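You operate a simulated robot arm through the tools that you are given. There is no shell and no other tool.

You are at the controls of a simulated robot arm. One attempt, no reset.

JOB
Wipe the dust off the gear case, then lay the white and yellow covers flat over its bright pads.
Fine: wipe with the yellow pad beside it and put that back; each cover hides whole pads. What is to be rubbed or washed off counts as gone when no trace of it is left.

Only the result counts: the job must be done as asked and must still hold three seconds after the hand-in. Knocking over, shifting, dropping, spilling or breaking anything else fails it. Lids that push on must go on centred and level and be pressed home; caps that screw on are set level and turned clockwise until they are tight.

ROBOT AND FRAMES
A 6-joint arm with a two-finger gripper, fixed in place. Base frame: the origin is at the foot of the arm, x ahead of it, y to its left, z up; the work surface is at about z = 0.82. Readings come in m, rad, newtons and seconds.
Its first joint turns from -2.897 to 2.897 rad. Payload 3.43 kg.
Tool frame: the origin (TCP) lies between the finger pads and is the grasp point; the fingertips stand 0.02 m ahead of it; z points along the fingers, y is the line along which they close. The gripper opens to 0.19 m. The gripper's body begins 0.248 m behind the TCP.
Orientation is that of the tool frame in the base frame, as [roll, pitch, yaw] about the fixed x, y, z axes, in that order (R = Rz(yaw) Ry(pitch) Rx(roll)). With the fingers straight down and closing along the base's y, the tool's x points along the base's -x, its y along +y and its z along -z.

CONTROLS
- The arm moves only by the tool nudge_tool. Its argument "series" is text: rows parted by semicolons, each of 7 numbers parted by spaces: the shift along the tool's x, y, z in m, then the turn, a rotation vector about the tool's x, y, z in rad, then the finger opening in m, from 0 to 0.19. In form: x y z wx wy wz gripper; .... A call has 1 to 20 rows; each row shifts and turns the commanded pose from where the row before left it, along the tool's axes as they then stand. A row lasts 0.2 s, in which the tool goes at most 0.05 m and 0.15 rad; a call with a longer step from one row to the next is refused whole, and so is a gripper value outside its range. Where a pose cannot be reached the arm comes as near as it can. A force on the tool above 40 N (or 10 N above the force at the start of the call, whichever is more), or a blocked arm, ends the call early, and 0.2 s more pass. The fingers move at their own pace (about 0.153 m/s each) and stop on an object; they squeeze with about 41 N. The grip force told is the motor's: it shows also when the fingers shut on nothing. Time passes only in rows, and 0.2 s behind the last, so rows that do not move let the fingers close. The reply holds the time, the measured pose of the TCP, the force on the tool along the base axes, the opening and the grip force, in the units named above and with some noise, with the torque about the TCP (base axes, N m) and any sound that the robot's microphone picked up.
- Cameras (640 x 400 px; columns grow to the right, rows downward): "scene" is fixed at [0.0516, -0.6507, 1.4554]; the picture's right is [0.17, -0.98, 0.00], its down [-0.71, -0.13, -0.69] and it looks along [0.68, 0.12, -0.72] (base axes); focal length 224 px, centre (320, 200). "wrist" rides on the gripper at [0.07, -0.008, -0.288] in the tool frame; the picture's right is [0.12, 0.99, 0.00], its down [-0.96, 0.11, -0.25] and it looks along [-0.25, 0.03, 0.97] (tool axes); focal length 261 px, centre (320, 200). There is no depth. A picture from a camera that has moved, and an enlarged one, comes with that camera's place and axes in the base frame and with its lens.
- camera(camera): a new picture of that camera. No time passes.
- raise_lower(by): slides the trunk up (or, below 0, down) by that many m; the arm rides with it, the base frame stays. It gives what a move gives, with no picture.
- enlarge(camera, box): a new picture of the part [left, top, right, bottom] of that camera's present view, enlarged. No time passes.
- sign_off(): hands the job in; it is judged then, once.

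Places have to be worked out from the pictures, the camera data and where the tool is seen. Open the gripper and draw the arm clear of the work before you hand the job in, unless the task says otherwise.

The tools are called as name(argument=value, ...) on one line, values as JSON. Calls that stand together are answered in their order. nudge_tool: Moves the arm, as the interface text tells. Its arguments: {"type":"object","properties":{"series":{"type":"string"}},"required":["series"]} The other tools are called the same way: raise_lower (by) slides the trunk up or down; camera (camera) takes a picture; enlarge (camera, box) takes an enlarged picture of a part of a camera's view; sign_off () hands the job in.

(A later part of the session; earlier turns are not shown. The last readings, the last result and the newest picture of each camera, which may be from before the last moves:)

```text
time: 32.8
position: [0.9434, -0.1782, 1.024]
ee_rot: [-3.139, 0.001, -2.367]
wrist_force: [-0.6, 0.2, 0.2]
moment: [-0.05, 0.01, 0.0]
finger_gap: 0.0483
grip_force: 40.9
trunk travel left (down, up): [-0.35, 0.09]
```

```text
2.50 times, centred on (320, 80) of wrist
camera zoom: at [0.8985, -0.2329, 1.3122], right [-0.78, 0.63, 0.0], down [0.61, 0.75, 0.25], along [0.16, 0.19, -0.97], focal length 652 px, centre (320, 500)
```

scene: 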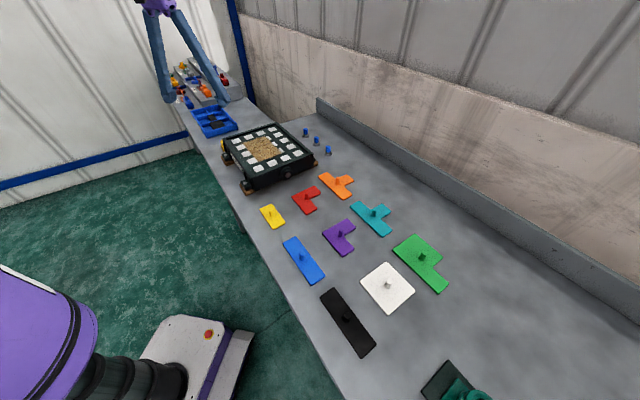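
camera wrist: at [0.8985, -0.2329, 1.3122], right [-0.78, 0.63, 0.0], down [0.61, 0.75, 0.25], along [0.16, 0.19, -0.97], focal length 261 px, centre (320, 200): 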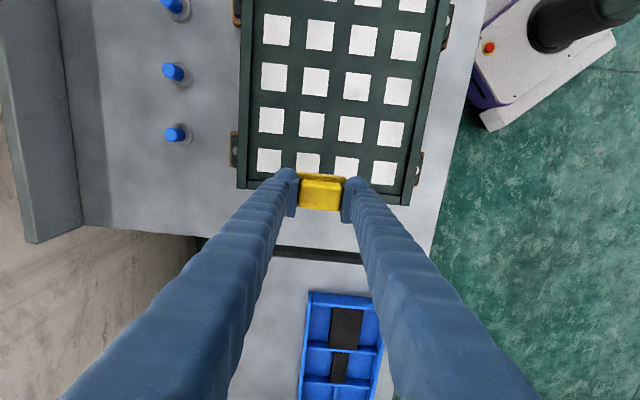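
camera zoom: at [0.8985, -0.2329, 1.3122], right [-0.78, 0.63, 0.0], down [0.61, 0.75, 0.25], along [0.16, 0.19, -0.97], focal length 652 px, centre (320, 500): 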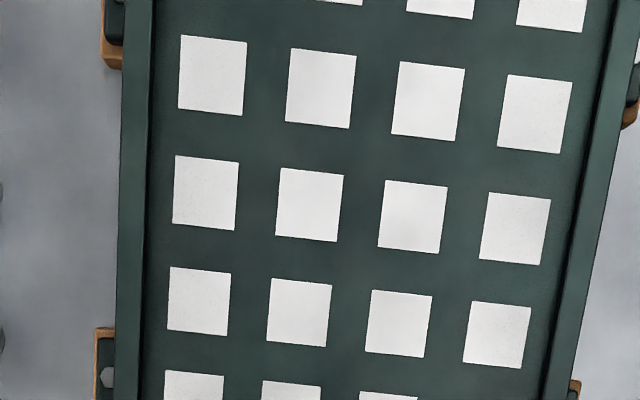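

The surface looks clean. I zoom in more on the wiped area to look for faint residues.

enlarge(camera="wrist", box=[290, 0, 400, 70])

enlarge(camera="wrist", box=[290, 55, 400, 125])

enlarge(camera="scene", box=[250, 125, 300, 165])

```text
5.71 times, centred on (345, 35) of wrist
camera zoom: at [0.8985, -0.2329, 1.3122], right [-0.78, 0.63, 0.0], down [0.61, 0.75, 0.25], along [0.16, 0.19, -0.97], focal length 1489 px, centre (177, 1143)
```

zoom: 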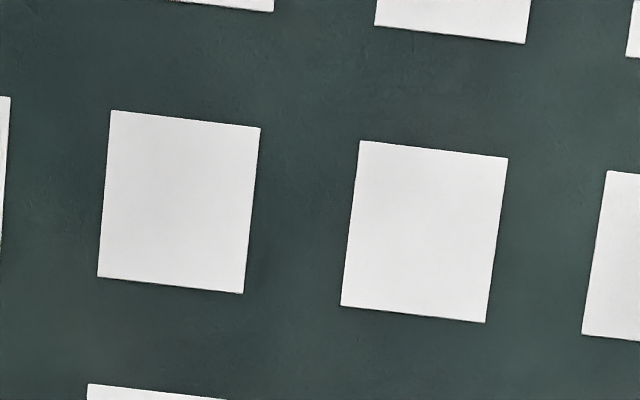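

```text
5.71 times, centred on (345, 90) of wrist
camera zoom: at [0.8985, -0.2329, 1.3122], right [-0.78, 0.63, 0.0], down [0.61, 0.75, 0.25], along [0.16, 0.19, -0.97], focal length 1489 px, centre (177, 829)
```

zoom: 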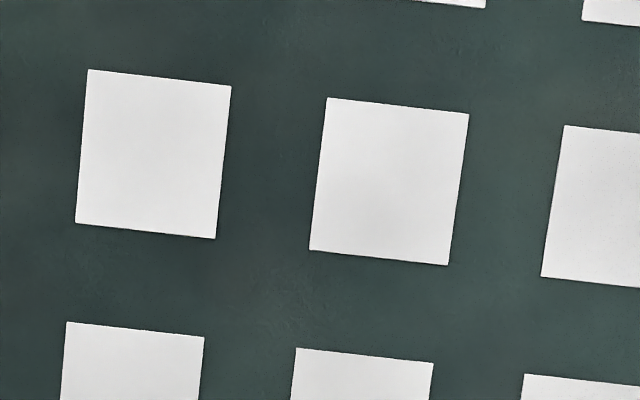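

```text
10.00 times, centred on (275, 145) of scene
camera zoom: at [0.0516, -0.6507, 1.4554], right [0.17, -0.98, 0.0], down [-0.71, -0.13, -0.69], along [0.68, 0.12, -0.72], focal length 2243 px, centre (770, 750)
```

zoom: 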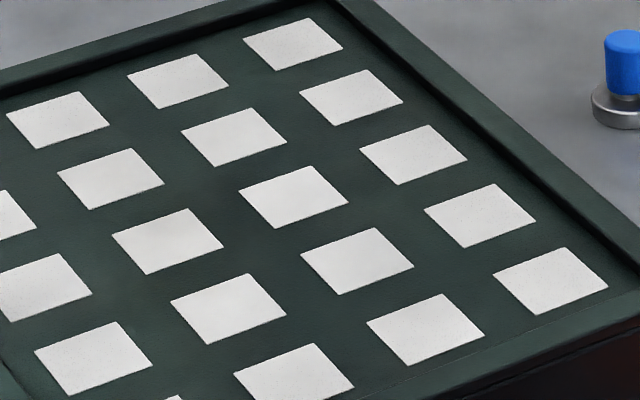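

No trace is visible, but since contact was lost on the last stroke I'll make one more full set of strokes for safety. First I check how the pad sits in the grip and return over the patch centre.

nudge_tool(series="0.034 0.0073 0 0 0 0 0.02; 0.034 0.0073 0 0 0 0 0.02; 0.034 0.0073 0 0 0 0 0.02; 0.035 0.0072 0 0 0 0 0.02; 0 0 0.03 0 0 0 0.02; 0 0 0.03 0 0 0 0.02; 0 0 0.01 0 0 0 0.02; 0 0 0.006 0 0 0 0.02; 0 0 0.002 0 0 0 0.02; 0 0 0 0 0 0 0.02")

enlarge(camera="wrist", box=[270, 140, 370, 240])

enlarge(camera="scene", box=[240, 110, 300, 160])

```text
time: 35.0
position: [0.8266, -0.251, 0.9449]
ee_rot: [-3.141, 0.002, -2.366]
wrist_force: [0.3, -0.4, -0.4]
moment: [-0.01, -0.02, 0.0]
finger_gap: 0.0484
grip_force: 41.1
trunk travel left (down, up): [-0.35, 0.09]
```

```text
4.00 times, centred on (320, 190) of wrist
camera zoom: at [0.7825, -0.3073, 1.233], right [-0.78, 0.63, 0.0], down [0.61, 0.76, 0.25], along [0.16, 0.19, -0.97], focal length 1043 px, centre (320, 240)
```

zoom: 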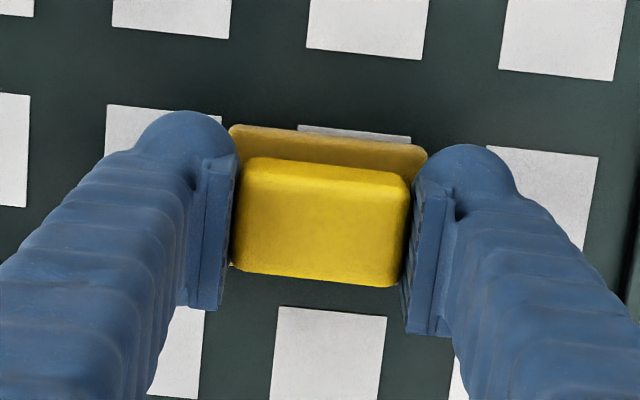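

```text
8.00 times, centred on (270, 135) of scene
camera zoom: at [0.0516, -0.6507, 1.4554], right [0.17, -0.98, 0.0], down [-0.71, -0.13, -0.69], along [0.68, 0.12, -0.72], focal length 1794 px, centre (720, 720)
```

zoom: 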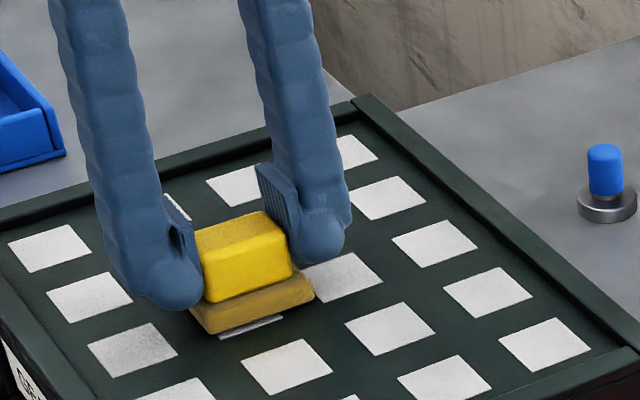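

The pad sits unchanged in the grip and hovers just over the surface. I press down in 1 mm steps to regain contact.

nudge_tool(series="0 0 0.001 0 0 0 0.02; 0 0 0.001 0 0 0 0.02; 0 0 0.001 0 0 0 0.02; 0 0 0 0 0 0 0.02")

```text
time: 36.0
position: [0.8283, -0.252, 0.9424]
ee_rot: [-3.14, 0.001, -2.368]
wrist_force: [0.2, 0.5, 12.2]
moment: [0.12, 0.09, 0.03]
finger_gap: 0.0483
grip_force: 41.6
trunk travel left (down, up): [-0.35, 0.09]
```

Contact is back at 12 N. I run the second set of strokes over the entire patch area.

nudge_tool(series="0.018 0 0 0 0 0 0.02; 0.018 0 0 0 0 0 0.02; 0.018 0 0 0 0 0 0.02; 0.018 0 0 0 0 0 0.02; 0.018 0 0 0 0 0 0.02; 0 -0.018 0 0 0 0 0.02; 0 -0.018 0 0 0 0 0.02; -0.018 0 0 0 0 0 0.02; -0.018 0 0 0 0 0 0.02; -0.018 0 0 0 0 0 0.02; -0.018 0 0 0 0 0 0.02; -0.018 0 0 0 0 0 0.02; -0.018 0 0 0 0 0 0.02; -0.018 0 0 0 0 0 0.02; -0.018 0 0 0 0 0 0.02; -0.018 0 0 0 0 0 0.02; -0.016 0 0 0 0 0 0.02; 0 0.018 0 0 0 0 0.02; 0 0 0 0 0 0 0.02")

```text
time: 40.0
position: [0.9033, -0.2022, 0.9425]
ee_rot: [-3.14, 0.0, -2.368]
wrist_force: [0.5, 1.7, 18.3]
moment: [0.01, -0.1, -0.02]
finger_gap: 0.0483
grip_force: 41.2
trunk travel left (down, up): [-0.35, 0.09]
```

Contact holds (18 N here, a bit less at the other end, so the surface slopes slightly). I stroke back with a tiny extra press toward the far end, then over the other side.

nudge_tool(series="0.018 0 0.0001 0 0 0 0.02; 0.018 0 0.0001 0 0 0 0.02; 0.018 0 0.0001 0 0 0 0.02; 0.018 0 0.0001 0 0 0 0.02; 0.018 0 0.0001 0 0 0 0.02; 0.018 0 0.0001 0 0 0 0.02; 0.018 0 0.0001 0 0 0 0.02; 0.018 0 0.0001 0 0 0 0.02; 0.018 0 0.0001 0 0 0 0.02; 0.016 0 0.0001 0 0 0 0.02; 0 0.018 0 0 0 0 0.02; 0 0.018 0 0 0 0 0.02; -0.018 0 -0.0001 0 0 0 0.02; -0.018 0 -0.0001 0 0 0 0.02; -0.018 0 -0.0001 0 0 0 0.02; -0.018 0 -0.0001 0 0 0 0.02; -0.018 0 -0.0001 0 0 0 0.02; -0.018 0 -0.0001 0 0 0 0.02; -0.018 0 -0.0001 0 0 0 0.02; -0.018 0 -0.0001 0 0 0 0.02")

camera(camera="wrist")

```text
time: 44.2
position: [0.8531, -0.1998, 0.9408]
ee_rot: [-3.139, 0.002, -2.365]
wrist_force: [-0.5, 1.1, 12.1]
moment: [0.07, 0.03, 0.12]
finger_gap: 0.0485
grip_force: 40.5
trunk travel left (down, up): [-0.35, 0.09]
```

```text
taken
camera wrist: at [0.8089, -0.2554, 1.2299], right [-0.78, 0.63, 0.0], down [0.61, 0.76, 0.25], along [0.16, 0.19, -0.97], focal length 261 px, centre (320, 200)
```

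wrist: 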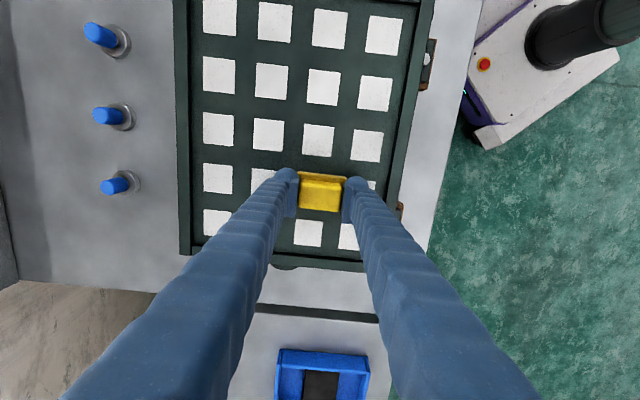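

The surface is clear along every stroke. I finish the last bit, lift straight up and inspect again.

nudge_tool(series="-0.018 0 0 0 0 0 0.02; -0.016 0 0 0 0 0 0.02; 0 0 -0.02 0 0 0 0.02; 0 0 -0.03 0 0 0 0.02; 0 0 -0.03 0 0 0 0.02; 0 0 0 0 0 0 0.02")

enlarge(camera="wrist", box=[220, 0, 420, 160])

enlarge(camera="scene", box=[225, 110, 325, 190])

```text
time: 45.6
position: [0.8782, -0.1777, 1.0198]
ee_rot: [-3.141, -0.001, -2.368]
wrist_force: [0.7, 0.2, 0.0]
moment: [0.05, 0.03, 0.02]
finger_gap: 0.0486
grip_force: 41.1
trunk travel left (down, up): [-0.35, 0.09]
```

```text
2.50 times, centred on (320, 80) of wrist
camera zoom: at [0.8342, -0.2331, 1.309], right [-0.78, 0.63, 0.0], down [0.61, 0.76, 0.25], along [0.15, 0.19, -0.97], focal length 652 px, centre (320, 500)
```

zoom: 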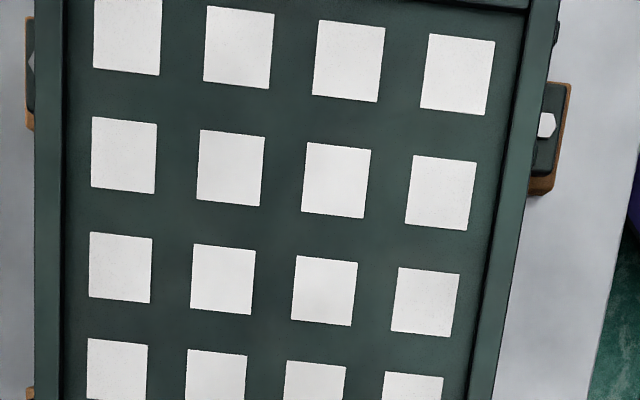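

```text
5.00 times, centred on (275, 150) of scene
camera zoom: at [0.0516, -0.6507, 1.4554], right [0.17, -0.98, 0.0], down [-0.71, -0.13, -0.69], along [0.68, 0.12, -0.72], focal length 1122 px, centre (545, 450)
```

zoom: 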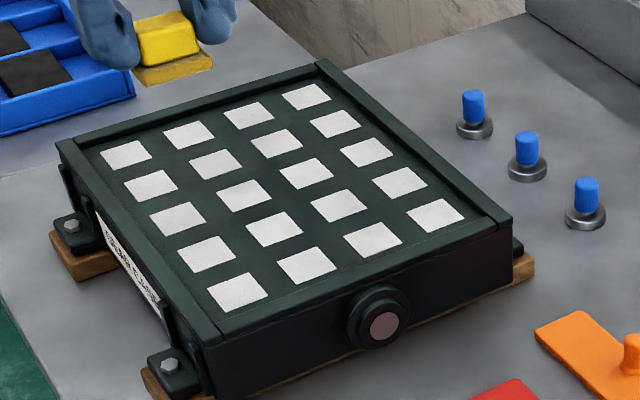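

Clean on all pads. I carry the pad back above its home at (0.919, -0.026).

nudge_tool(series="-0.0337 0.01995 0 0 0 0 0.02; -0.0337 0.01995 0 0 0 0 0.02; -0.0337 0.01995 0 0 0 0 0.02; -0.0338 0.01995 0 0 0 0 0.02; 0 0 0 0 0 0 0.02")

camera(camera="wrist")

```text
time: 46.8
position: [0.9188, -0.0263, 1.0223]
ee_rot: [-3.141, 0.003, -2.366]
wrist_force: [0.1, -0.6, -0.3]
moment: [-0.08, 0.0, 0.0]
finger_gap: 0.0484
grip_force: 41.2
trunk travel left (down, up): [-0.35, 0.09]
```

```text
taken
camera wrist: at [0.8737, -0.0815, 1.311], right [-0.78, 0.63, 0.0], down [0.61, 0.76, 0.25], along [0.16, 0.19, -0.97], focal length 261 px, centre (320, 200)
```

wrist: 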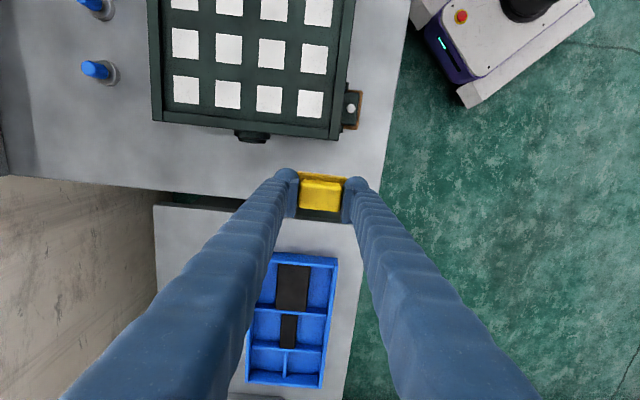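

The tool is back exactly over the pad's home spot. I lower to just above the table and will then feel for the touch.

nudge_tool(series="0 0 0.035 0 0 0 0.02; 0 0 0.035 0 0 0 0.02; 0 0 0.035 0 0 0 0.02; 0 0 0.03 0 0 0 0.02; 0 0 0.015 0 0 0 0.02; 0 0 0.006 0 0 0 0.02; 0 0 0 0 0 0 0.02")

```text
time: 48.4
position: [0.9175, -0.0282, 0.8654]
ee_rot: [-3.14, 0.003, -2.367]
wrist_force: [0.0, 0.1, -0.7]
moment: [-0.01, -0.01, 0.02]
finger_gap: 0.0487
grip_force: 40.9
trunk travel left (down, up): [-0.35, 0.09]
```

nudge_tool(series="0 0 0.002 0 0 0 0.02; 0 0 0.0015 0 0 0 0.02; 0 0 0.001 0 0 0 0.02; 0 0 0.001 0 0 0 0.02; 0 0 0 0 0 0 0.02")

```text
time: 49.6
position: [0.919, -0.0269, 0.8598]
ee_rot: [-3.14, 0.002, -2.368]
wrist_force: [-0.4, -0.1, -1.2]
moment: [0.04, 0.0, -0.01]
finger_gap: 0.0484
grip_force: 41.0
trunk travel left (down, up): [-0.35, 0.09]
```

No touch yet at 0.860; I keep lowering in small steps.

nudge_tool(series="0 0 0.001 0 0 0 0.02; 0 0 0.001 0 0 0 0.02; 0 0 0.0005 0 0 0 0.02; 0 0 0 0 0 0 0.02")

enlarge(camera="wrist", box=[255, 130, 385, 260])

```text
time: 50.6
position: [0.9165, -0.0266, 0.8574]
ee_rot: [-3.141, 0.002, -2.367]
wrist_force: [0.5, 0.1, -0.3]
moment: [0.0, -0.01, -0.02]
finger_gap: 0.0484
grip_force: 40.9
trunk travel left (down, up): [-0.35, 0.09]
```

```text
3.08 times, centred on (320, 195) of wrist
camera zoom: at [0.8735, -0.0814, 1.1459], right [-0.78, 0.63, 0.0], down [0.61, 0.76, 0.25], along [0.16, 0.19, -0.97], focal length 802 px, centre (320, 215)
```

zoom: 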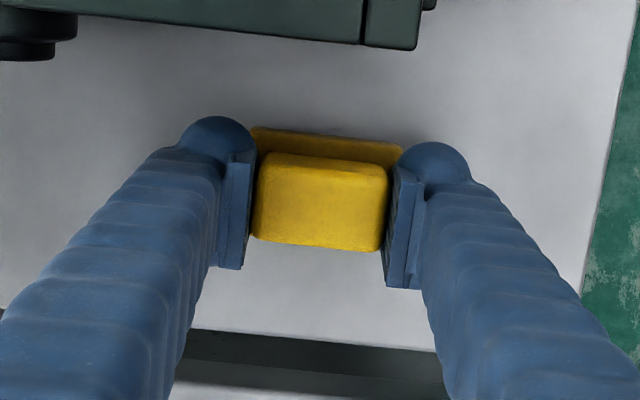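

Nearly identical to the original view; still no touch force. I go on in half-millimetre steps.

nudge_tool(series="0 0 0.0005 0 0 0 0.02; 0 0 0.0005 0 0 0 0.02; 0 0 0 0 0 0 0.02")

```text
time: 51.4
position: [0.9177, -0.0264, 0.8562]
ee_rot: [-3.141, 0.002, -2.366]
wrist_force: [0.3, -0.7, 0.4]
moment: [0.0, -0.05, -0.01]
finger_gap: 0.0485
grip_force: 41.0
trunk travel left (down, up): [-0.35, 0.09]
```

nudge_tool(series="0 0 0.0005 0 0 0 0.02; 0 0 0.0005 0 0 0 0.02; 0 0 0 0 0 0 0.02")

```text
time: 52.2
position: [0.918, -0.0275, 0.8576]
ee_rot: [-3.139, 0.002, -2.365]
wrist_force: [-2.4, -0.9, 8.5]
moment: [0.03, 0.08, 0.01]
finger_gap: 0.0486
grip_force: 40.9
trunk travel left (down, up): [-0.35, 0.09]
```

The pad touches the table (8.5 N). I release it, opening evenly to 0.09 m, and check.

nudge_tool(series="0 0 -0.0005 0 0 0 0.02; 0 0 0 0 0 0 0.052; 0 0 0 0 0 0 0.06; 0 0 0 0 0 0 0.09; 0 0 0 0 0 0 0.09")

enlarge(camera="wrist", box=[255, 130, 385, 260])

```text
time: 53.4
position: [0.9188, -0.0269, 0.856]
ee_rot: [-3.141, 0.001, -2.367]
wrist_force: [-0.7, -0.9, -0.7]
moment: [-0.01, -0.01, 0.01]
finger_gap: 0.09
grip_force: 0.0
trunk travel left (down, up): [-0.35, 0.09]
```

```text
3.08 times, centred on (320, 195) of wrist
camera zoom: at [0.874, -0.0817, 1.1447], right [-0.78, 0.63, 0.0], down [0.61, 0.76, 0.25], along [0.16, 0.19, -0.97], focal length 802 px, centre (320, 215)
```

zoom: 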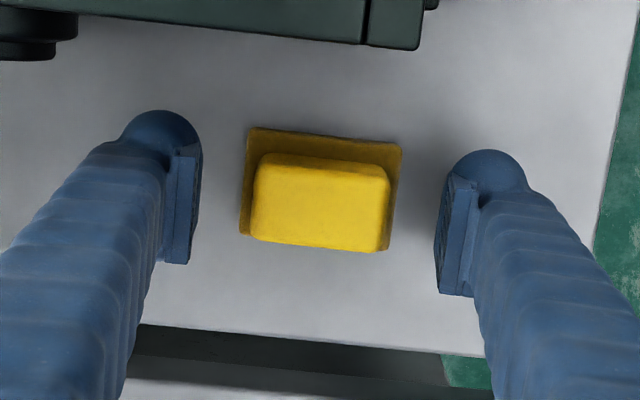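

The pad is back within about a millimetre of where it lay. I raise the arm and compare with the scene camera.

nudge_tool(series="0 0 -0.02 0 0 0 0.09; 0 0 -0.035 0 0 0 0.09; 0 0 -0.04 0 0 0 0.09; 0 0 -0.045 0 0 0 0.09; 0 0 -0.05 0 0 0 0.09; 0 0 0 0 0 0 0.09")

enlarge(camera="scene", box=[216, 132, 248, 160])

camera(camera="wrist")

```text
time: 54.8
position: [0.9182, -0.028, 1.0444]
ee_rot: [-3.141, 0.001, -2.367]
wrist_force: [0.3, -0.1, 0.1]
moment: [0.02, 0.0, 0.02]
finger_gap: 0.09
grip_force: 0.1
trunk travel left (down, up): [-0.35, 0.09]
```

```text
14.29 times, centred on (232, 146) of scene
camera zoom: at [0.0516, -0.6507, 1.4554], right [0.17, -0.98, 0.0], down [-0.71, -0.13, -0.69], along [0.68, 0.12, -0.72], focal length 3204 px, centre (1577, 971)
```

zoom: 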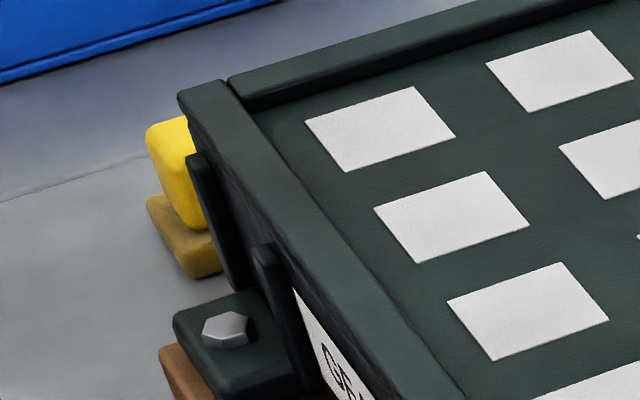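

```text
taken
camera wrist: at [0.8748, -0.0832, 1.3325], right [-0.78, 0.63, 0.0], down [0.61, 0.76, 0.25], along [0.15, 0.19, -0.97], focal length 261 px, centre (320, 200)
```

wrist: 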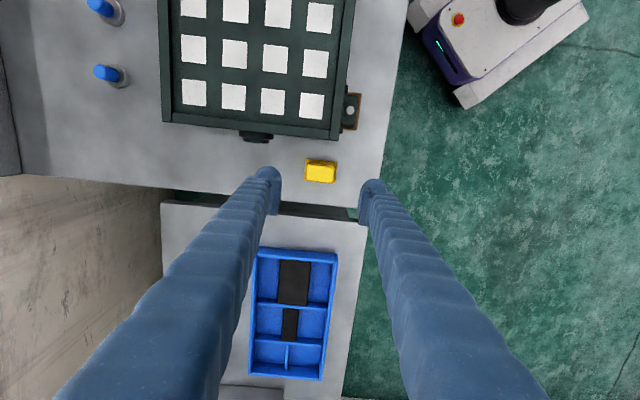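

The pad matches its original place and the case has not moved at all. Now I travel to above the yellow cover, estimated at (0.54, -0.386).

nudge_tool(series="0.0472 0.0007 0 0 0 0 0.09; 0.0472 0.0007 0 0 0 0 0.09; 0.0472 0.0007 0 0 0 0 0.09; 0.0472 0.0007 0 0 0 0 0.09; 0.0472 0.0007 0 0 0 0 0.09; 0.0472 0.0007 0 0 0 0 0.09; 0.0472 0.0007 0 0 0 0 0.09; 0.0472 0.0007 0 0 0 0 0.09; 0.0472 0.0007 0 0 0 0 0.09; 0.0472 0.0007 0 0 0 0 0.09; 0.0472 0 0 0 0 0 0.09; 0 0 0 0 0 0 0.09")

camera(camera="wrist")

```text
time: 57.4
position: [0.5409, -0.3838, 1.0435]
ee_rot: [3.141, 0.002, -2.367]
wrist_force: [0.0, -0.6, 0.2]
moment: [0.08, 0.04, 0.02]
finger_gap: 0.09
grip_force: 0.1
trunk travel left (down, up): [-0.35, 0.09]
```

```text
taken
camera wrist: at [0.4968, -0.4387, 1.3324], right [-0.78, 0.63, 0.0], down [0.61, 0.76, 0.25], along [0.16, 0.19, -0.97], focal length 261 px, centre (320, 200)
```

wrist: 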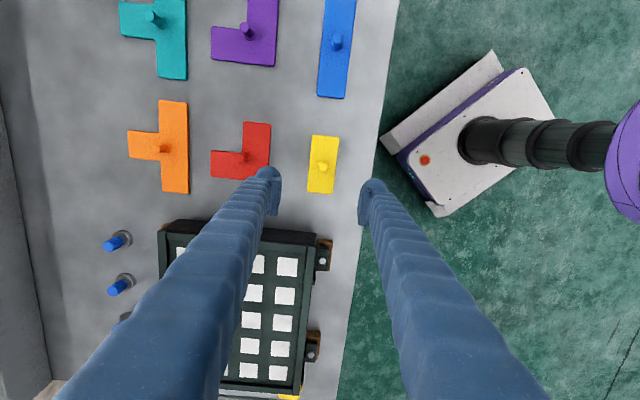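

The yellow cover is below, slightly up in the picture from the tool axis. I zoom in on it for its exact place, turn and knob.

enlarge(camera="wrist", box=[270, 110, 380, 220])

enlarge(camera="scene", box=[250, 195, 300, 235])

```text
3.64 times, centred on (325, 165) of wrist
camera zoom: at [0.4968, -0.4387, 1.3324], right [-0.78, 0.63, 0.0], down [0.61, 0.76, 0.25], along [0.16, 0.19, -0.97], focal length 948 px, centre (302, 327)
```

zoom: 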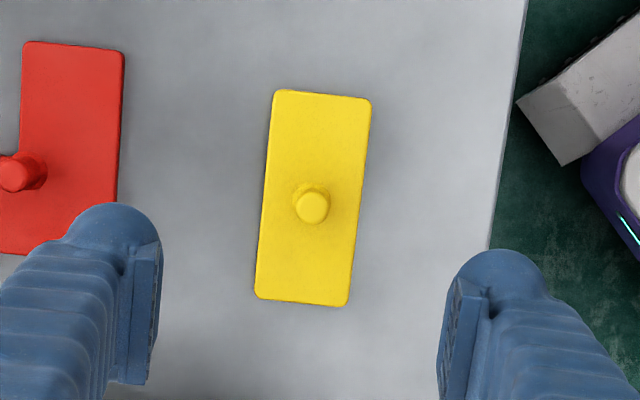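

```text
10.00 times, centred on (275, 215) of scene
camera zoom: at [0.0516, -0.6507, 1.4554], right [0.17, -0.98, 0.0], down [-0.71, -0.13, -0.69], along [0.68, 0.12, -0.72], focal length 2243 px, centre (770, 50)
```

zoom: 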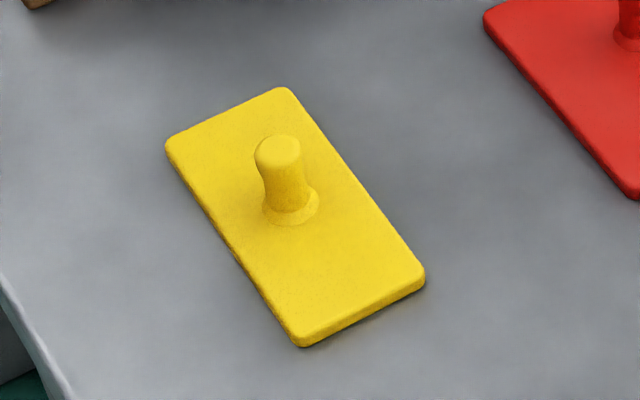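

The yellow cover measures about 0.051 x 0.111 m, with a knob of 16 mm diameter at its centre reaching z ≈ 0.855; it is offset (+0.0105, +0.0044) in the tool frame and turned about -1.3°. I align and descend part way to check again.

nudge_tool(series="0.0105 0.0044 0 0 0 0 0.06; 0 0 0 0 0 -0.023 0.06; 0 0 0.04 0 0 0 0.06; 0 0 0.04 0 0 0 0.06; 0 0 0.03 0 0 0 0.06; 0 0 0 0 0 0 0.06")

enlarge(camera="wrist", box=[255, 110, 385, 240])

```text
time: 58.8
position: [0.5294, -0.3914, 0.9335]
ee_rot: [-3.141, 0.003, -2.343]
wrist_force: [-0.1, 0.4, -0.3]
moment: [0.02, -0.01, 0.03]
finger_gap: 0.0601
grip_force: 0.1
trunk travel left (down, up): [-0.35, 0.09]
```

```text
3.08 times, centred on (320, 175) of wrist
camera zoom: at [0.486, -0.4458, 1.222], right [-0.79, 0.61, 0.0], down [0.59, 0.77, 0.25], along [0.15, 0.2, -0.97], focal length 802 px, centre (320, 277)
```

zoom: 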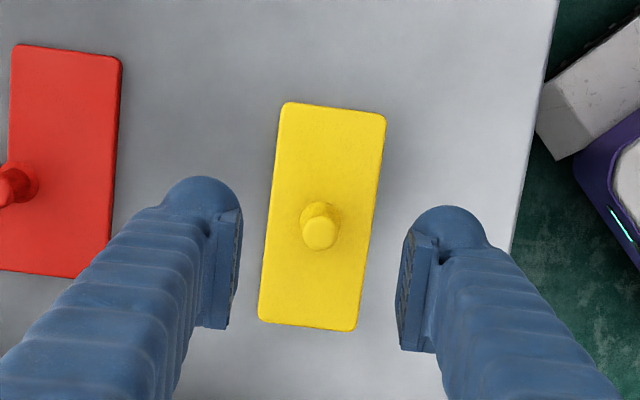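

The cover is aligned with the tool and its knob lies between the fingers, about 2 mm low in tool x. I lower to TCP z ≈ 0.856.

nudge_tool(series="-0.002 0 0.03 0 0 0 0.06; 0 0 0.025 0 0 0 0.06; 0 0 0.012 0 0 0 0.06; 0 0 0.006 0 0 0 0.06; 0 0 0.003 0 0 0 0.06; 0 0 0 0 0 0 0.06")

enlarge(camera="wrist", box=[255, 130, 385, 260])

enlarge(camera="scene", box=[245, 185, 305, 235])

```text
time: 60.2
position: [0.5334, -0.3878, 0.8601]
ee_rot: [3.141, 0.002, -2.344]
wrist_force: [0.1, 0.2, 1.2]
moment: [0.01, 0.0, 0.02]
finger_gap: 0.0601
grip_force: 0.0
trunk travel left (down, up): [-0.35, 0.09]
```

```text
3.08 times, centred on (320, 195) of wrist
camera zoom: at [0.4895, -0.4435, 1.1473], right [-0.79, 0.61, 0.0], down [0.59, 0.77, 0.25], along [0.15, 0.2, -0.97], focal length 802 px, centre (320, 215)
```

zoom: 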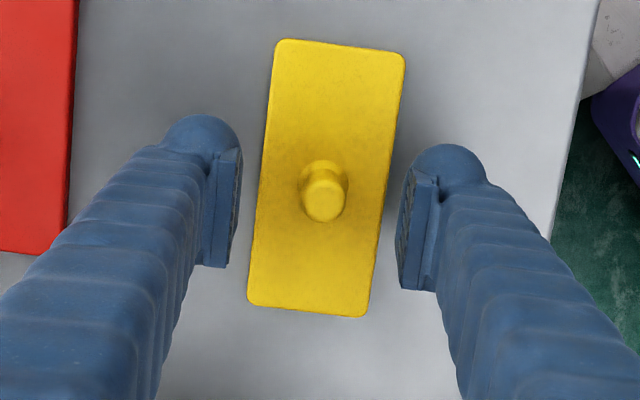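

```text
8.00 times, centred on (275, 210) of scene
camera zoom: at [0.0516, -0.6507, 1.4554], right [0.17, -0.98, 0.0], down [-0.71, -0.13, -0.69], along [0.68, 0.12, -0.72], focal length 1794 px, centre (680, 120)
```

zoom: 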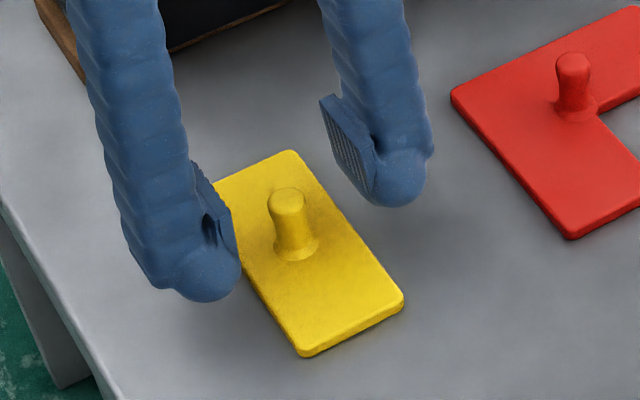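

The knob lies centred between the fingers. I lower 4 mm more and close on it.

nudge_tool(series="0 0.001 0.004 0 0 0 0.06; 0 0 0 0 0 0 0.03; 0 0 0 0 0 0 0.0; 0 0 0 0 0 0 0.0; 0 0 0 0 0 0 0.0")

enlarge(camera="wrist", box=[255, 130, 385, 260])

```text
time: 61.4
position: [0.5331, -0.388, 0.8562]
ee_rot: [-3.141, 0.003, -2.344]
wrist_force: [0.2, -0.4, 0.2]
moment: [-0.01, 0.03, 0.02]
finger_gap: 0.0145
grip_force: 40.6
trunk travel left (down, up): [-0.35, 0.09]
```

```text
3.08 times, centred on (320, 195) of wrist
camera zoom: at [0.4889, -0.443, 1.1437], right [-0.79, 0.61, 0.0], down [0.59, 0.77, 0.25], along [0.15, 0.2, -0.97], focal length 802 px, centre (320, 215)
```

zoom: 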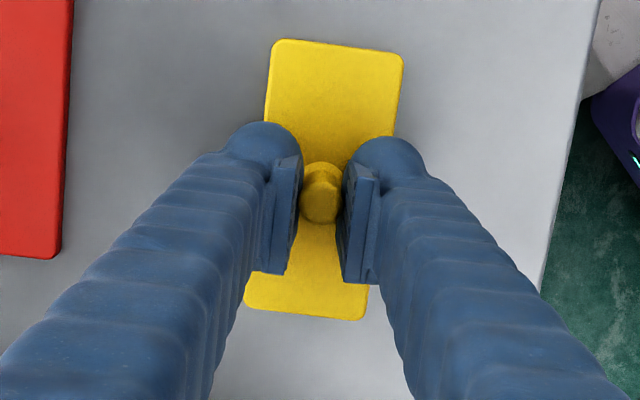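

The knob is gripped (gap 0.0145 m) and the cover is centred on the tool within a millimetre. I lift it straight up and check that it hangs level.

nudge_tool(series="0 0 -0.01 0 0 0 0.0; 0 0 -0.03 0 0 0 0.0; 0 0 -0.04 0 0 0 0.0; 0 0 -0.04 0 0 0 0.0; 0 0 -0.04 0 0 0 0.0; 0 0 0 0 0 0 0.0")

enlarge(camera="scene", box=[240, 130, 340, 230])

camera(camera="wrist")

```text
time: 62.8
position: [0.5296, -0.3859, 1.0147]
ee_rot: [3.141, 0.003, -2.345]
wrist_force: [1.0, -1.1, -2.3]
moment: [0.0, 0.04, -0.01]
finger_gap: 0.0145
grip_force: 40.9
trunk travel left (down, up): [-0.35, 0.09]
```

```text
4.00 times, centred on (290, 180) of scene
camera zoom: at [0.0516, -0.6507, 1.4554], right [0.17, -0.98, 0.0], down [-0.71, -0.13, -0.69], along [0.68, 0.12, -0.72], focal length 897 px, centre (440, 280)
```

zoom: 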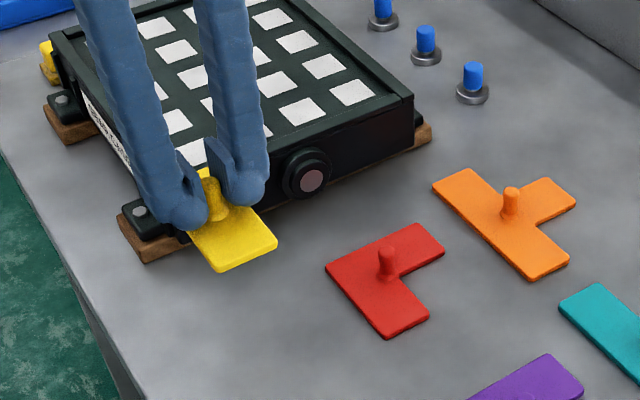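

```text
taken
camera wrist: at [0.4877, -0.4425, 1.302], right [-0.79, 0.61, 0.0], down [0.59, 0.77, 0.25], along [0.15, 0.2, -0.97], focal length 261 px, centre (320, 200)
```

wrist: 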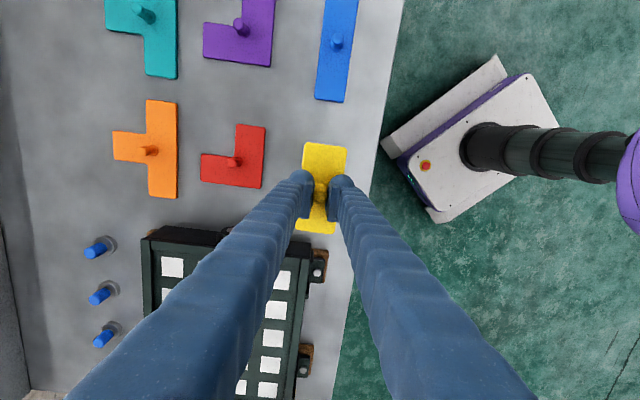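

The cover is held level. I carry it over the case toward its target, pads 3 along the case's length and the two middle ones across, at about (0.880, -0.228).

nudge_tool(series="-0.0397 -0.0156 0 0 0 0 0.0; -0.0397 -0.0156 0 0 0 0 0.0; -0.0397 -0.0156 0 0 0 0 0.0; -0.0397 -0.0156 0 0 0 0 0.0; -0.0397 -0.0156 0 0 0 0 0.0; -0.0397 -0.0156 0 0 0 0 0.0; -0.0397 -0.0156 0 0 0 0 0.0; -0.0397 -0.0156 0 0 0 0 0.0; -0.0401 -0.0154 0 0 0 0 0.0; 0 0 0 0 0 0 0.0")

nudge_tool(series="0 0 0 0 0 0.132 0.0; 0 0 0 0 0 0.132 0.0; 0 0 0 0 0 0.132 0.0; 0 0 0 0 0 0.132 0.0; 0 0 0 0 0 0.132 0.0; 0 0 0 0 0 0.132 0.0; 0 0 0 0 0 0.132 0.0; 0 0 0 0 0 0.132 0.0; 0 0 0 0 0 0.132 0.0; 0 0 0 0 0 0.132 0.0; 0 0 0 0 0 0.132 0.0; 0 0 0 0 0 0.132 0.0; 0 0 0 0 0 0 0.0")

camera(camera="wrist")

enlarge(camera="scene", box=[220, 90, 320, 190])

```text
time: 65.0
position: [0.881, -0.2276, 1.0174]
ee_rot: [-3.141, 0.003, -2.343]
wrist_force: [-0.1, 0.3, -0.2]
moment: [-0.01, -0.03, -0.04]
finger_gap: 0.0143
grip_force: 40.9
trunk travel left (down, up): [-0.35, 0.09]
```

```text
time: 67.8
position: [0.8832, -0.2286, 1.0162]
ee_rot: [3.138, 0.0, 2.353]
wrist_force: [-0.1, 0.3, -0.8]
moment: [-0.03, 0.03, 0.0]
finger_gap: 0.0144
grip_force: 40.5
trunk travel left (down, up): [-0.35, 0.09]
```

```text
taken
camera wrist: at [0.8267, -0.1852, 1.3042], right [0.62, 0.79, 0.0], down [0.76, -0.6, 0.25], along [0.2, -0.15, -0.97], focal length 261 px, centre (320, 200)
```

wrist: 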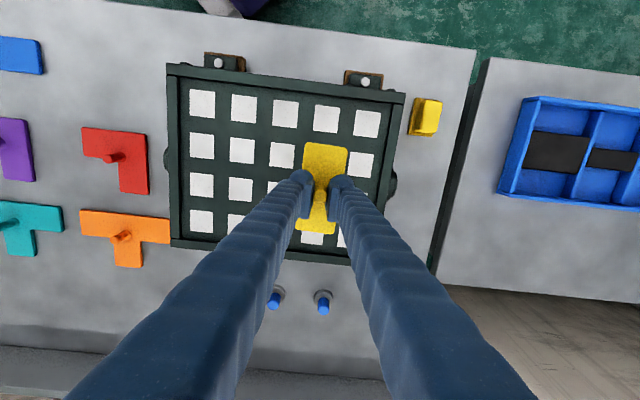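

```text
4.00 times, centred on (270, 140) of scene
camera zoom: at [0.0516, -0.6507, 1.4554], right [0.17, -0.98, 0.0], down [-0.71, -0.13, -0.69], along [0.68, 0.12, -0.72], focal length 897 px, centre (520, 440)
```

zoom: 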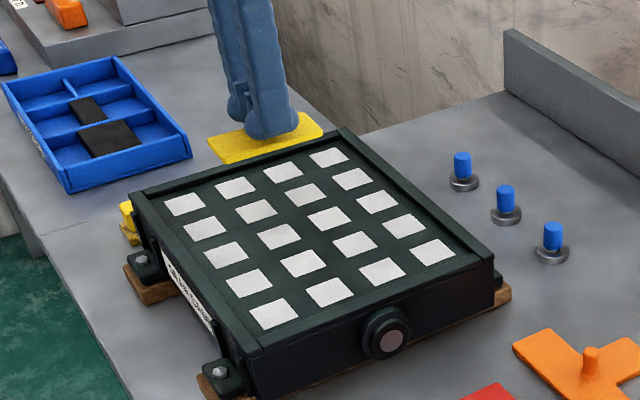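

The cover now points across the case above the fourth column of pads. I zoom in to measure its alignment against the pads.

enlarge(camera="wrist", box=[220, 85, 400, 255])

```text
2.35 times, centred on (310, 170) of wrist
camera zoom: at [0.8267, -0.1852, 1.3042], right [0.62, 0.79, 0.0], down [0.76, -0.6, 0.25], along [0.2, -0.15, -0.97], focal length 613 px, centre (344, 271)
```

zoom: 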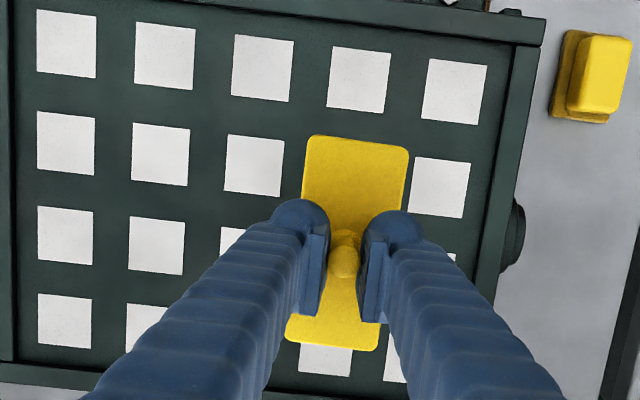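

Target spot is at (0.001, -0.002) in the tool frame and the cover at (0.001, 0.0004), with angles matching. I shift 2 mm and lower to just above the surface.

nudge_tool(series="0 -0.0023 0.02 0 0 0 0.0; 0 0 0.02 0 0 0 0.0; 0 0 0.015 0 0 0 0.0; 0 0 0.008 0 0 0 0.0; 0 0 0.003 0 0 0 0.0; 0 0 0 0 0 0 0.0")

enlarge(camera="wrist", box=[220, 85, 400, 255])

enlarge(camera="scene", box=[230, 100, 320, 180])

```text
time: 69.2
position: [0.881, -0.2305, 0.9482]
ee_rot: [3.141, 0.0, 2.357]
wrist_force: [-0.8, -0.7, -0.5]
moment: [0.01, 0.0, -0.01]
finger_gap: 0.0142
grip_force: 40.8
trunk travel left (down, up): [-0.35, 0.09]
```

```text
2.35 times, centred on (310, 170) of wrist
camera zoom: at [0.825, -0.1867, 1.2375], right [0.62, 0.79, 0.0], down [0.76, -0.6, 0.25], along [0.2, -0.15, -0.97], focal length 613 px, centre (344, 271)
```

zoom: 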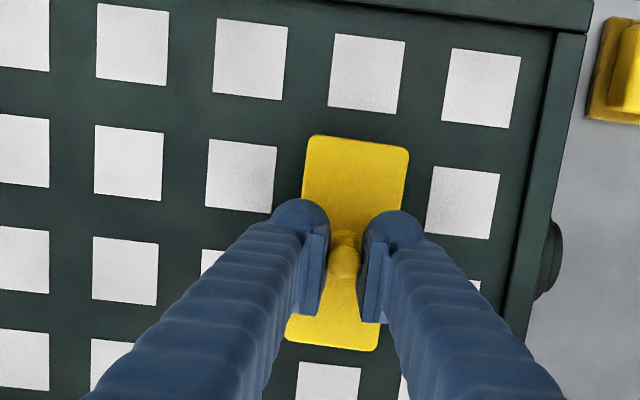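

```text
5.00 times, centred on (275, 140) of scene
camera zoom: at [0.0516, -0.6507, 1.4554], right [0.17, -0.98, 0.0], down [-0.71, -0.13, -0.69], along [0.68, 0.12, -0.72], focal length 1122 px, centre (545, 500)
```

zoom: 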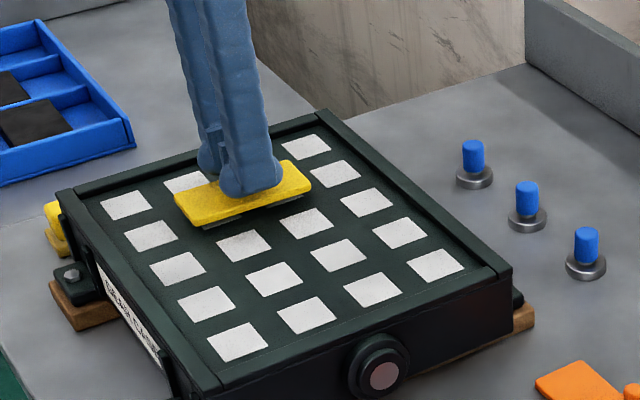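

The cover lies within about 1 mm of its target. I lower in millimetre steps until it touches.

nudge_tool(series="0 0 0.002 0 0 0 0.0; 0 0 0.002 0 0 0 0.0; 0 0 0.001 0 0 0 0.0; 0 0 0 0 0 0 0.0")

```text
time: 70.2
position: [0.8811, -0.2301, 0.9448]
ee_rot: [3.139, 0.0, 2.356]
wrist_force: [0.2, 0.2, -0.4]
moment: [-0.01, 0.0, 0.01]
finger_gap: 0.0144
grip_force: 40.9
trunk travel left (down, up): [-0.35, 0.09]
```

nudge_tool(series="0 0 0.001 0 0 0 0.0; 0 0 0.001 0 0 0 0.0; 0 0 0 0 0 0 0.0")

```text
time: 71.0
position: [0.8806, -0.2303, 0.9436]
ee_rot: [3.14, -0.002, 2.355]
wrist_force: [0.0, 0.1, -0.5]
moment: [0.02, 0.02, 0.03]
finger_gap: 0.0143
grip_force: 40.7
trunk travel left (down, up): [-0.35, 0.09]
```

nudge_tool(series="0 0 0.001 0 0 0 0.0; 0 0 0.001 0 0 0 0.0; 0 0 0 0 0 0 0.0")

```text
time: 71.8
position: [0.8815, -0.2305, 0.9402]
ee_rot: [3.139, 0.0, 2.355]
wrist_force: [0.4, 0.2, -0.9]
moment: [0.02, 0.01, 0.01]
finger_gap: 0.0145
grip_force: 40.7
trunk travel left (down, up): [-0.35, 0.09]
```

Still free at z ≈ 0.941; I take further half-millimetre steps.

nudge_tool(series="0 0 0.0007 0 0 0 0.0; 0 0 0.0007 0 0 0 0.0; 0 0 0 0 0 0 0.0")

enlarge(camera="scene", box=[245, 120, 295, 160])

```text
time: 72.6
position: [0.8805, -0.2314, 0.9411]
ee_rot: [3.141, 0.002, 2.356]
wrist_force: [1.0, 2.0, 6.8]
moment: [0.03, 0.04, 0.0]
finger_gap: 0.0143
grip_force: 41.1
trunk travel left (down, up): [-0.35, 0.09]
```

```text
10.00 times, centred on (270, 140) of scene
camera zoom: at [0.0516, -0.6507, 1.4554], right [0.17, -0.98, 0.0], down [-0.71, -0.13, -0.69], along [0.68, 0.12, -0.72], focal length 2243 px, centre (820, 800)
```

zoom: 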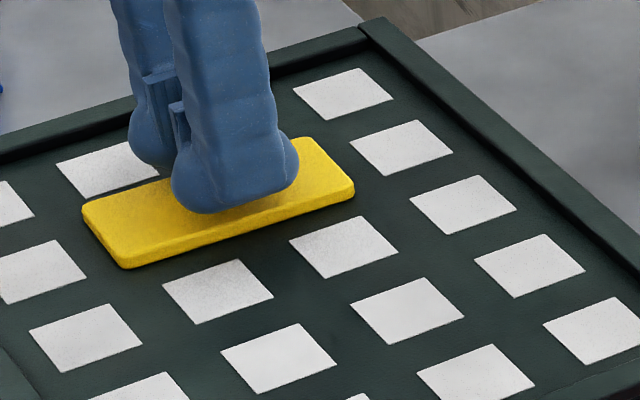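

The cover rests on the pads (6.8 N). I open the fingers and rise straight up.

nudge_tool(series="0 0 -0.0005 0 0 0 0.0; 0 0 0 0 0 0 0.02; 0 0 0 0 0 0 0.035; 0 0 0 0 0 0 0.05; 0 0 0 0 0 0 0.05; 0 0 -0.01 0 0 0 0.05; 0 0 -0.02 0 0 0 0.05; 0 0 -0.03 0 0 0 0.05; 0 0 -0.04 0 0 0 0.05; 0 0 0 0 0 0 0.05")

enlarge(camera="wrist", box=[220, 85, 400, 255])

enlarge(camera="scene", box=[225, 110, 325, 190])

```text
time: 74.8
position: [0.8822, -0.2288, 1.0381]
ee_rot: [3.14, -0.001, 2.355]
wrist_force: [-0.2, -0.8, -0.2]
moment: [-0.06, 0.07, 0.0]
finger_gap: 0.0499
grip_force: 0.0
trunk travel left (down, up): [-0.35, 0.09]
```

```text
2.35 times, centred on (310, 170) of wrist
camera zoom: at [0.8265, -0.1847, 1.3274], right [0.62, 0.79, 0.0], down [0.76, -0.6, 0.25], along [0.19, -0.15, -0.97], focal length 613 px, centre (344, 271)
```

zoom: 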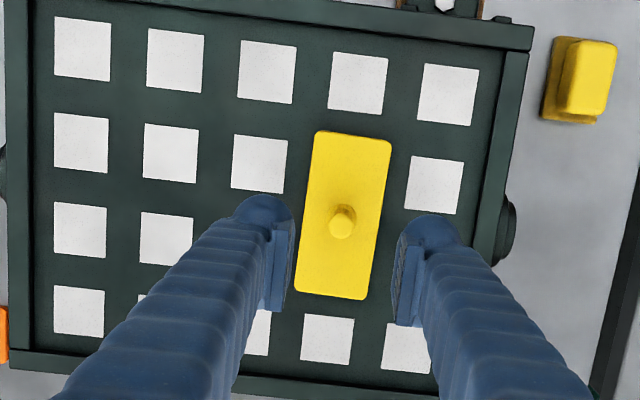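

```text
5.00 times, centred on (275, 150) of scene
camera zoom: at [0.0516, -0.6507, 1.4554], right [0.17, -0.98, 0.0], down [-0.71, -0.13, -0.69], along [0.68, 0.12, -0.72], focal length 1122 px, centre (545, 450)
```

zoom: 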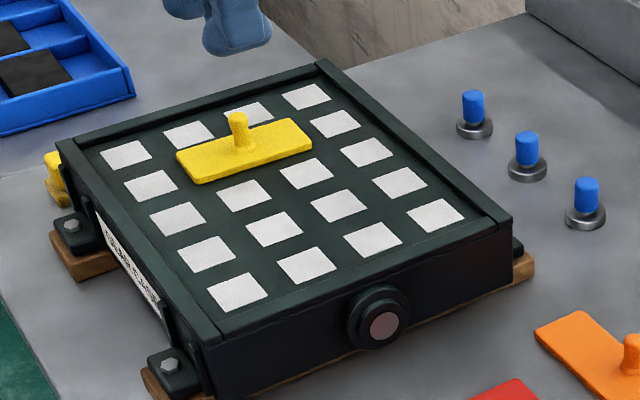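

The yellow cover lies flat over two whole pads. Now I travel to the white cover near (0.34, -0.79), keeping this height and turn.

nudge_tool(series="-0.001 -0.046 -0.002 0 0 0 0.06; -0.001 -0.046 -0.002 0 0 0 0.06; -0.001 -0.046 -0.002 0 0 0 0.06; -0.001 -0.046 0 0 0 0 0.06; -0.001 -0.046 0 0 0 0 0.06; -0.001 -0.046 0 0 0 0 0.06; -0.001 -0.046 0 0 0 0 0.06; -0.001 -0.046 0 0 0 0 0.06; -0.001 -0.046 0 0 0 0 0.06; -0.001 -0.046 0 0 0 0 0.06; -0.001 -0.046 0 0 0 0 0.06; -0.001 -0.046 0 0 0 0 0.06; -0.001 -0.046 0 0 0 0 0.06; -0.001 -0.046 0 0 0 0 0.06; -0.001 -0.046 0 0 0 0 0.06; -0.001 -0.046 0 0 0 0 0.06; -0.001 -0.046 0 0 0 0 0.06; 0 0 0 0 0 0 0.06")

camera(camera="wrist")

enlarge(camera="scene", box=[340, 240, 440, 330])

```text
time: 78.6
position: [0.339, -0.7933, 1.0443]
ee_rot: [3.139, -0.002, 2.356]
wrist_force: [0.6, -0.5, -0.1]
moment: [0.07, 0.05, -0.01]
finger_gap: 0.0599
grip_force: 0.2
trunk travel left (down, up): [-0.35, 0.09]
```

```text
taken
camera wrist: at [0.2827, -0.7504, 1.3332], right [0.62, 0.79, 0.0], down [0.76, -0.6, 0.25], along [0.2, -0.15, -0.97], focal length 261 px, centre (320, 200)
```

wrist: 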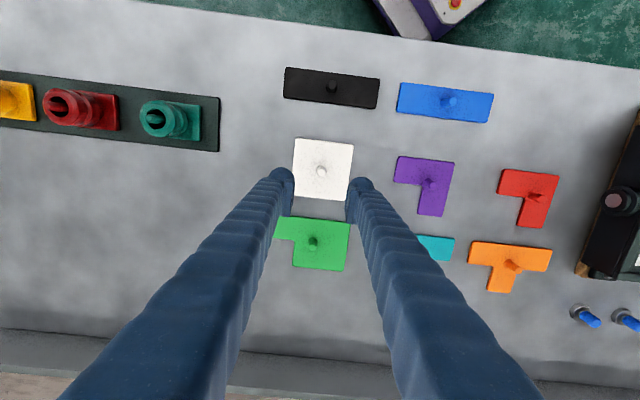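

```text
4.44 times, centred on (390, 285) of scene
camera zoom: at [0.0516, -0.6507, 1.4554], right [0.17, -0.98, 0.0], down [-0.71, -0.13, -0.69], along [0.68, 0.12, -0.72], focal length 997 px, centre (9, -178)
```

zoom: 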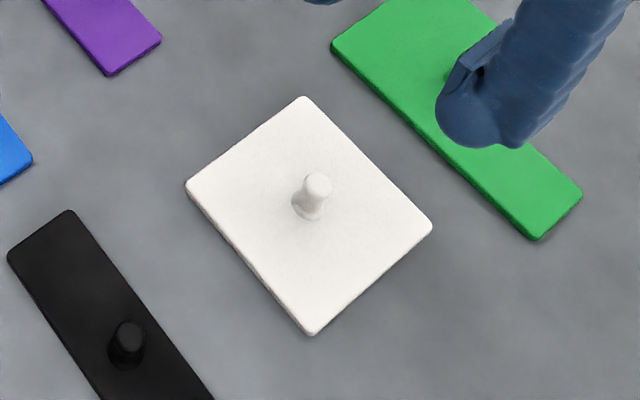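

The white cover is almost below the tool. I zoom in for its place and turn.

enlarge(camera="wrist", box=[265, 115, 375, 225])

```text
3.64 times, centred on (320, 170) of wrist
camera zoom: at [0.2827, -0.7504, 1.3332], right [0.62, 0.79, 0.0], down [0.76, -0.6, 0.25], along [0.2, -0.15, -0.97], focal length 948 px, centre (320, 309)
```

zoom: 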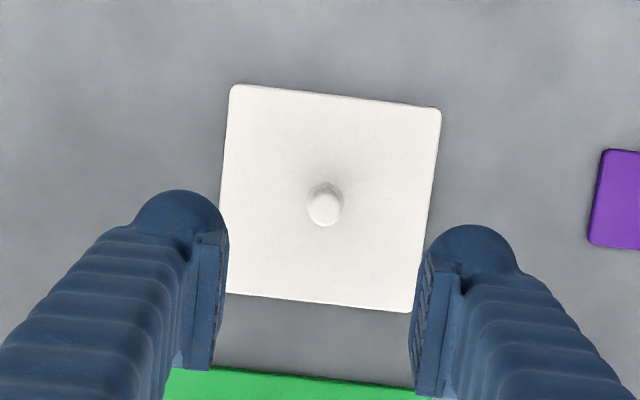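

The white cover measures 0.1115 m square, aligned with the tool within half a degree and offset 2 mm in tool y, its knob at the centre. I shift and descend to just above gripping height.

nudge_tool(series="0 0.002 0.03 0 0 0 0.06; 0 0 0.04 0 0 0 0.06; 0 0 0.04 0 0 0 0.06; 0 0 0.04 0 0 0 0.06; 0 0 0.02 0 0 0 0.06; 0 0 0.01 0 0 0 0.06; 0 0 0.003 0 0 0 0.06; 0 0 0 0 0 0 0.06")

enlarge(camera="wrist", box=[255, 130, 385, 260])

enlarge(camera="scene", box=[350, 250, 430, 320])

```text
time: 80.4
position: [0.3425, -0.793, 0.8618]
ee_rot: [3.139, 0.001, 2.357]
wrist_force: [-0.1, 0.5, 0.5]
moment: [0.02, -0.04, -0.01]
finger_gap: 0.0601
grip_force: 0.0
trunk travel left (down, up): [-0.35, 0.09]
```

```text
3.08 times, centred on (320, 195) of wrist
camera zoom: at [0.2858, -0.7504, 1.1501], right [0.62, 0.79, 0.0], down [0.76, -0.6, 0.25], along [0.2, -0.15, -0.97], focal length 802 px, centre (320, 215)
```

zoom: 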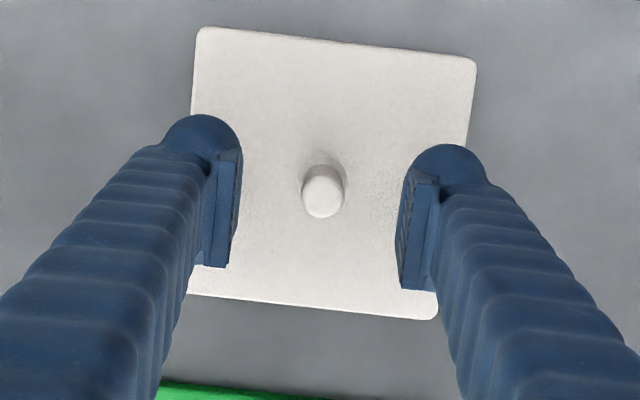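

```text
5.71 times, centred on (390, 285) of scene
camera zoom: at [0.0516, -0.6507, 1.4554], right [0.17, -0.98, 0.0], down [-0.71, -0.13, -0.69], along [0.68, 0.12, -0.72], focal length 1282 px, centre (-80, -286)
```

zoom: 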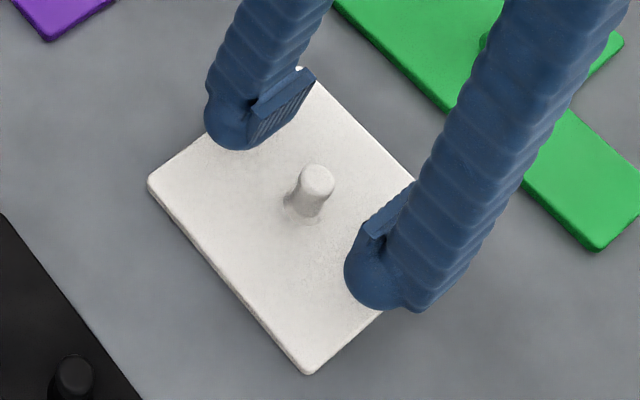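

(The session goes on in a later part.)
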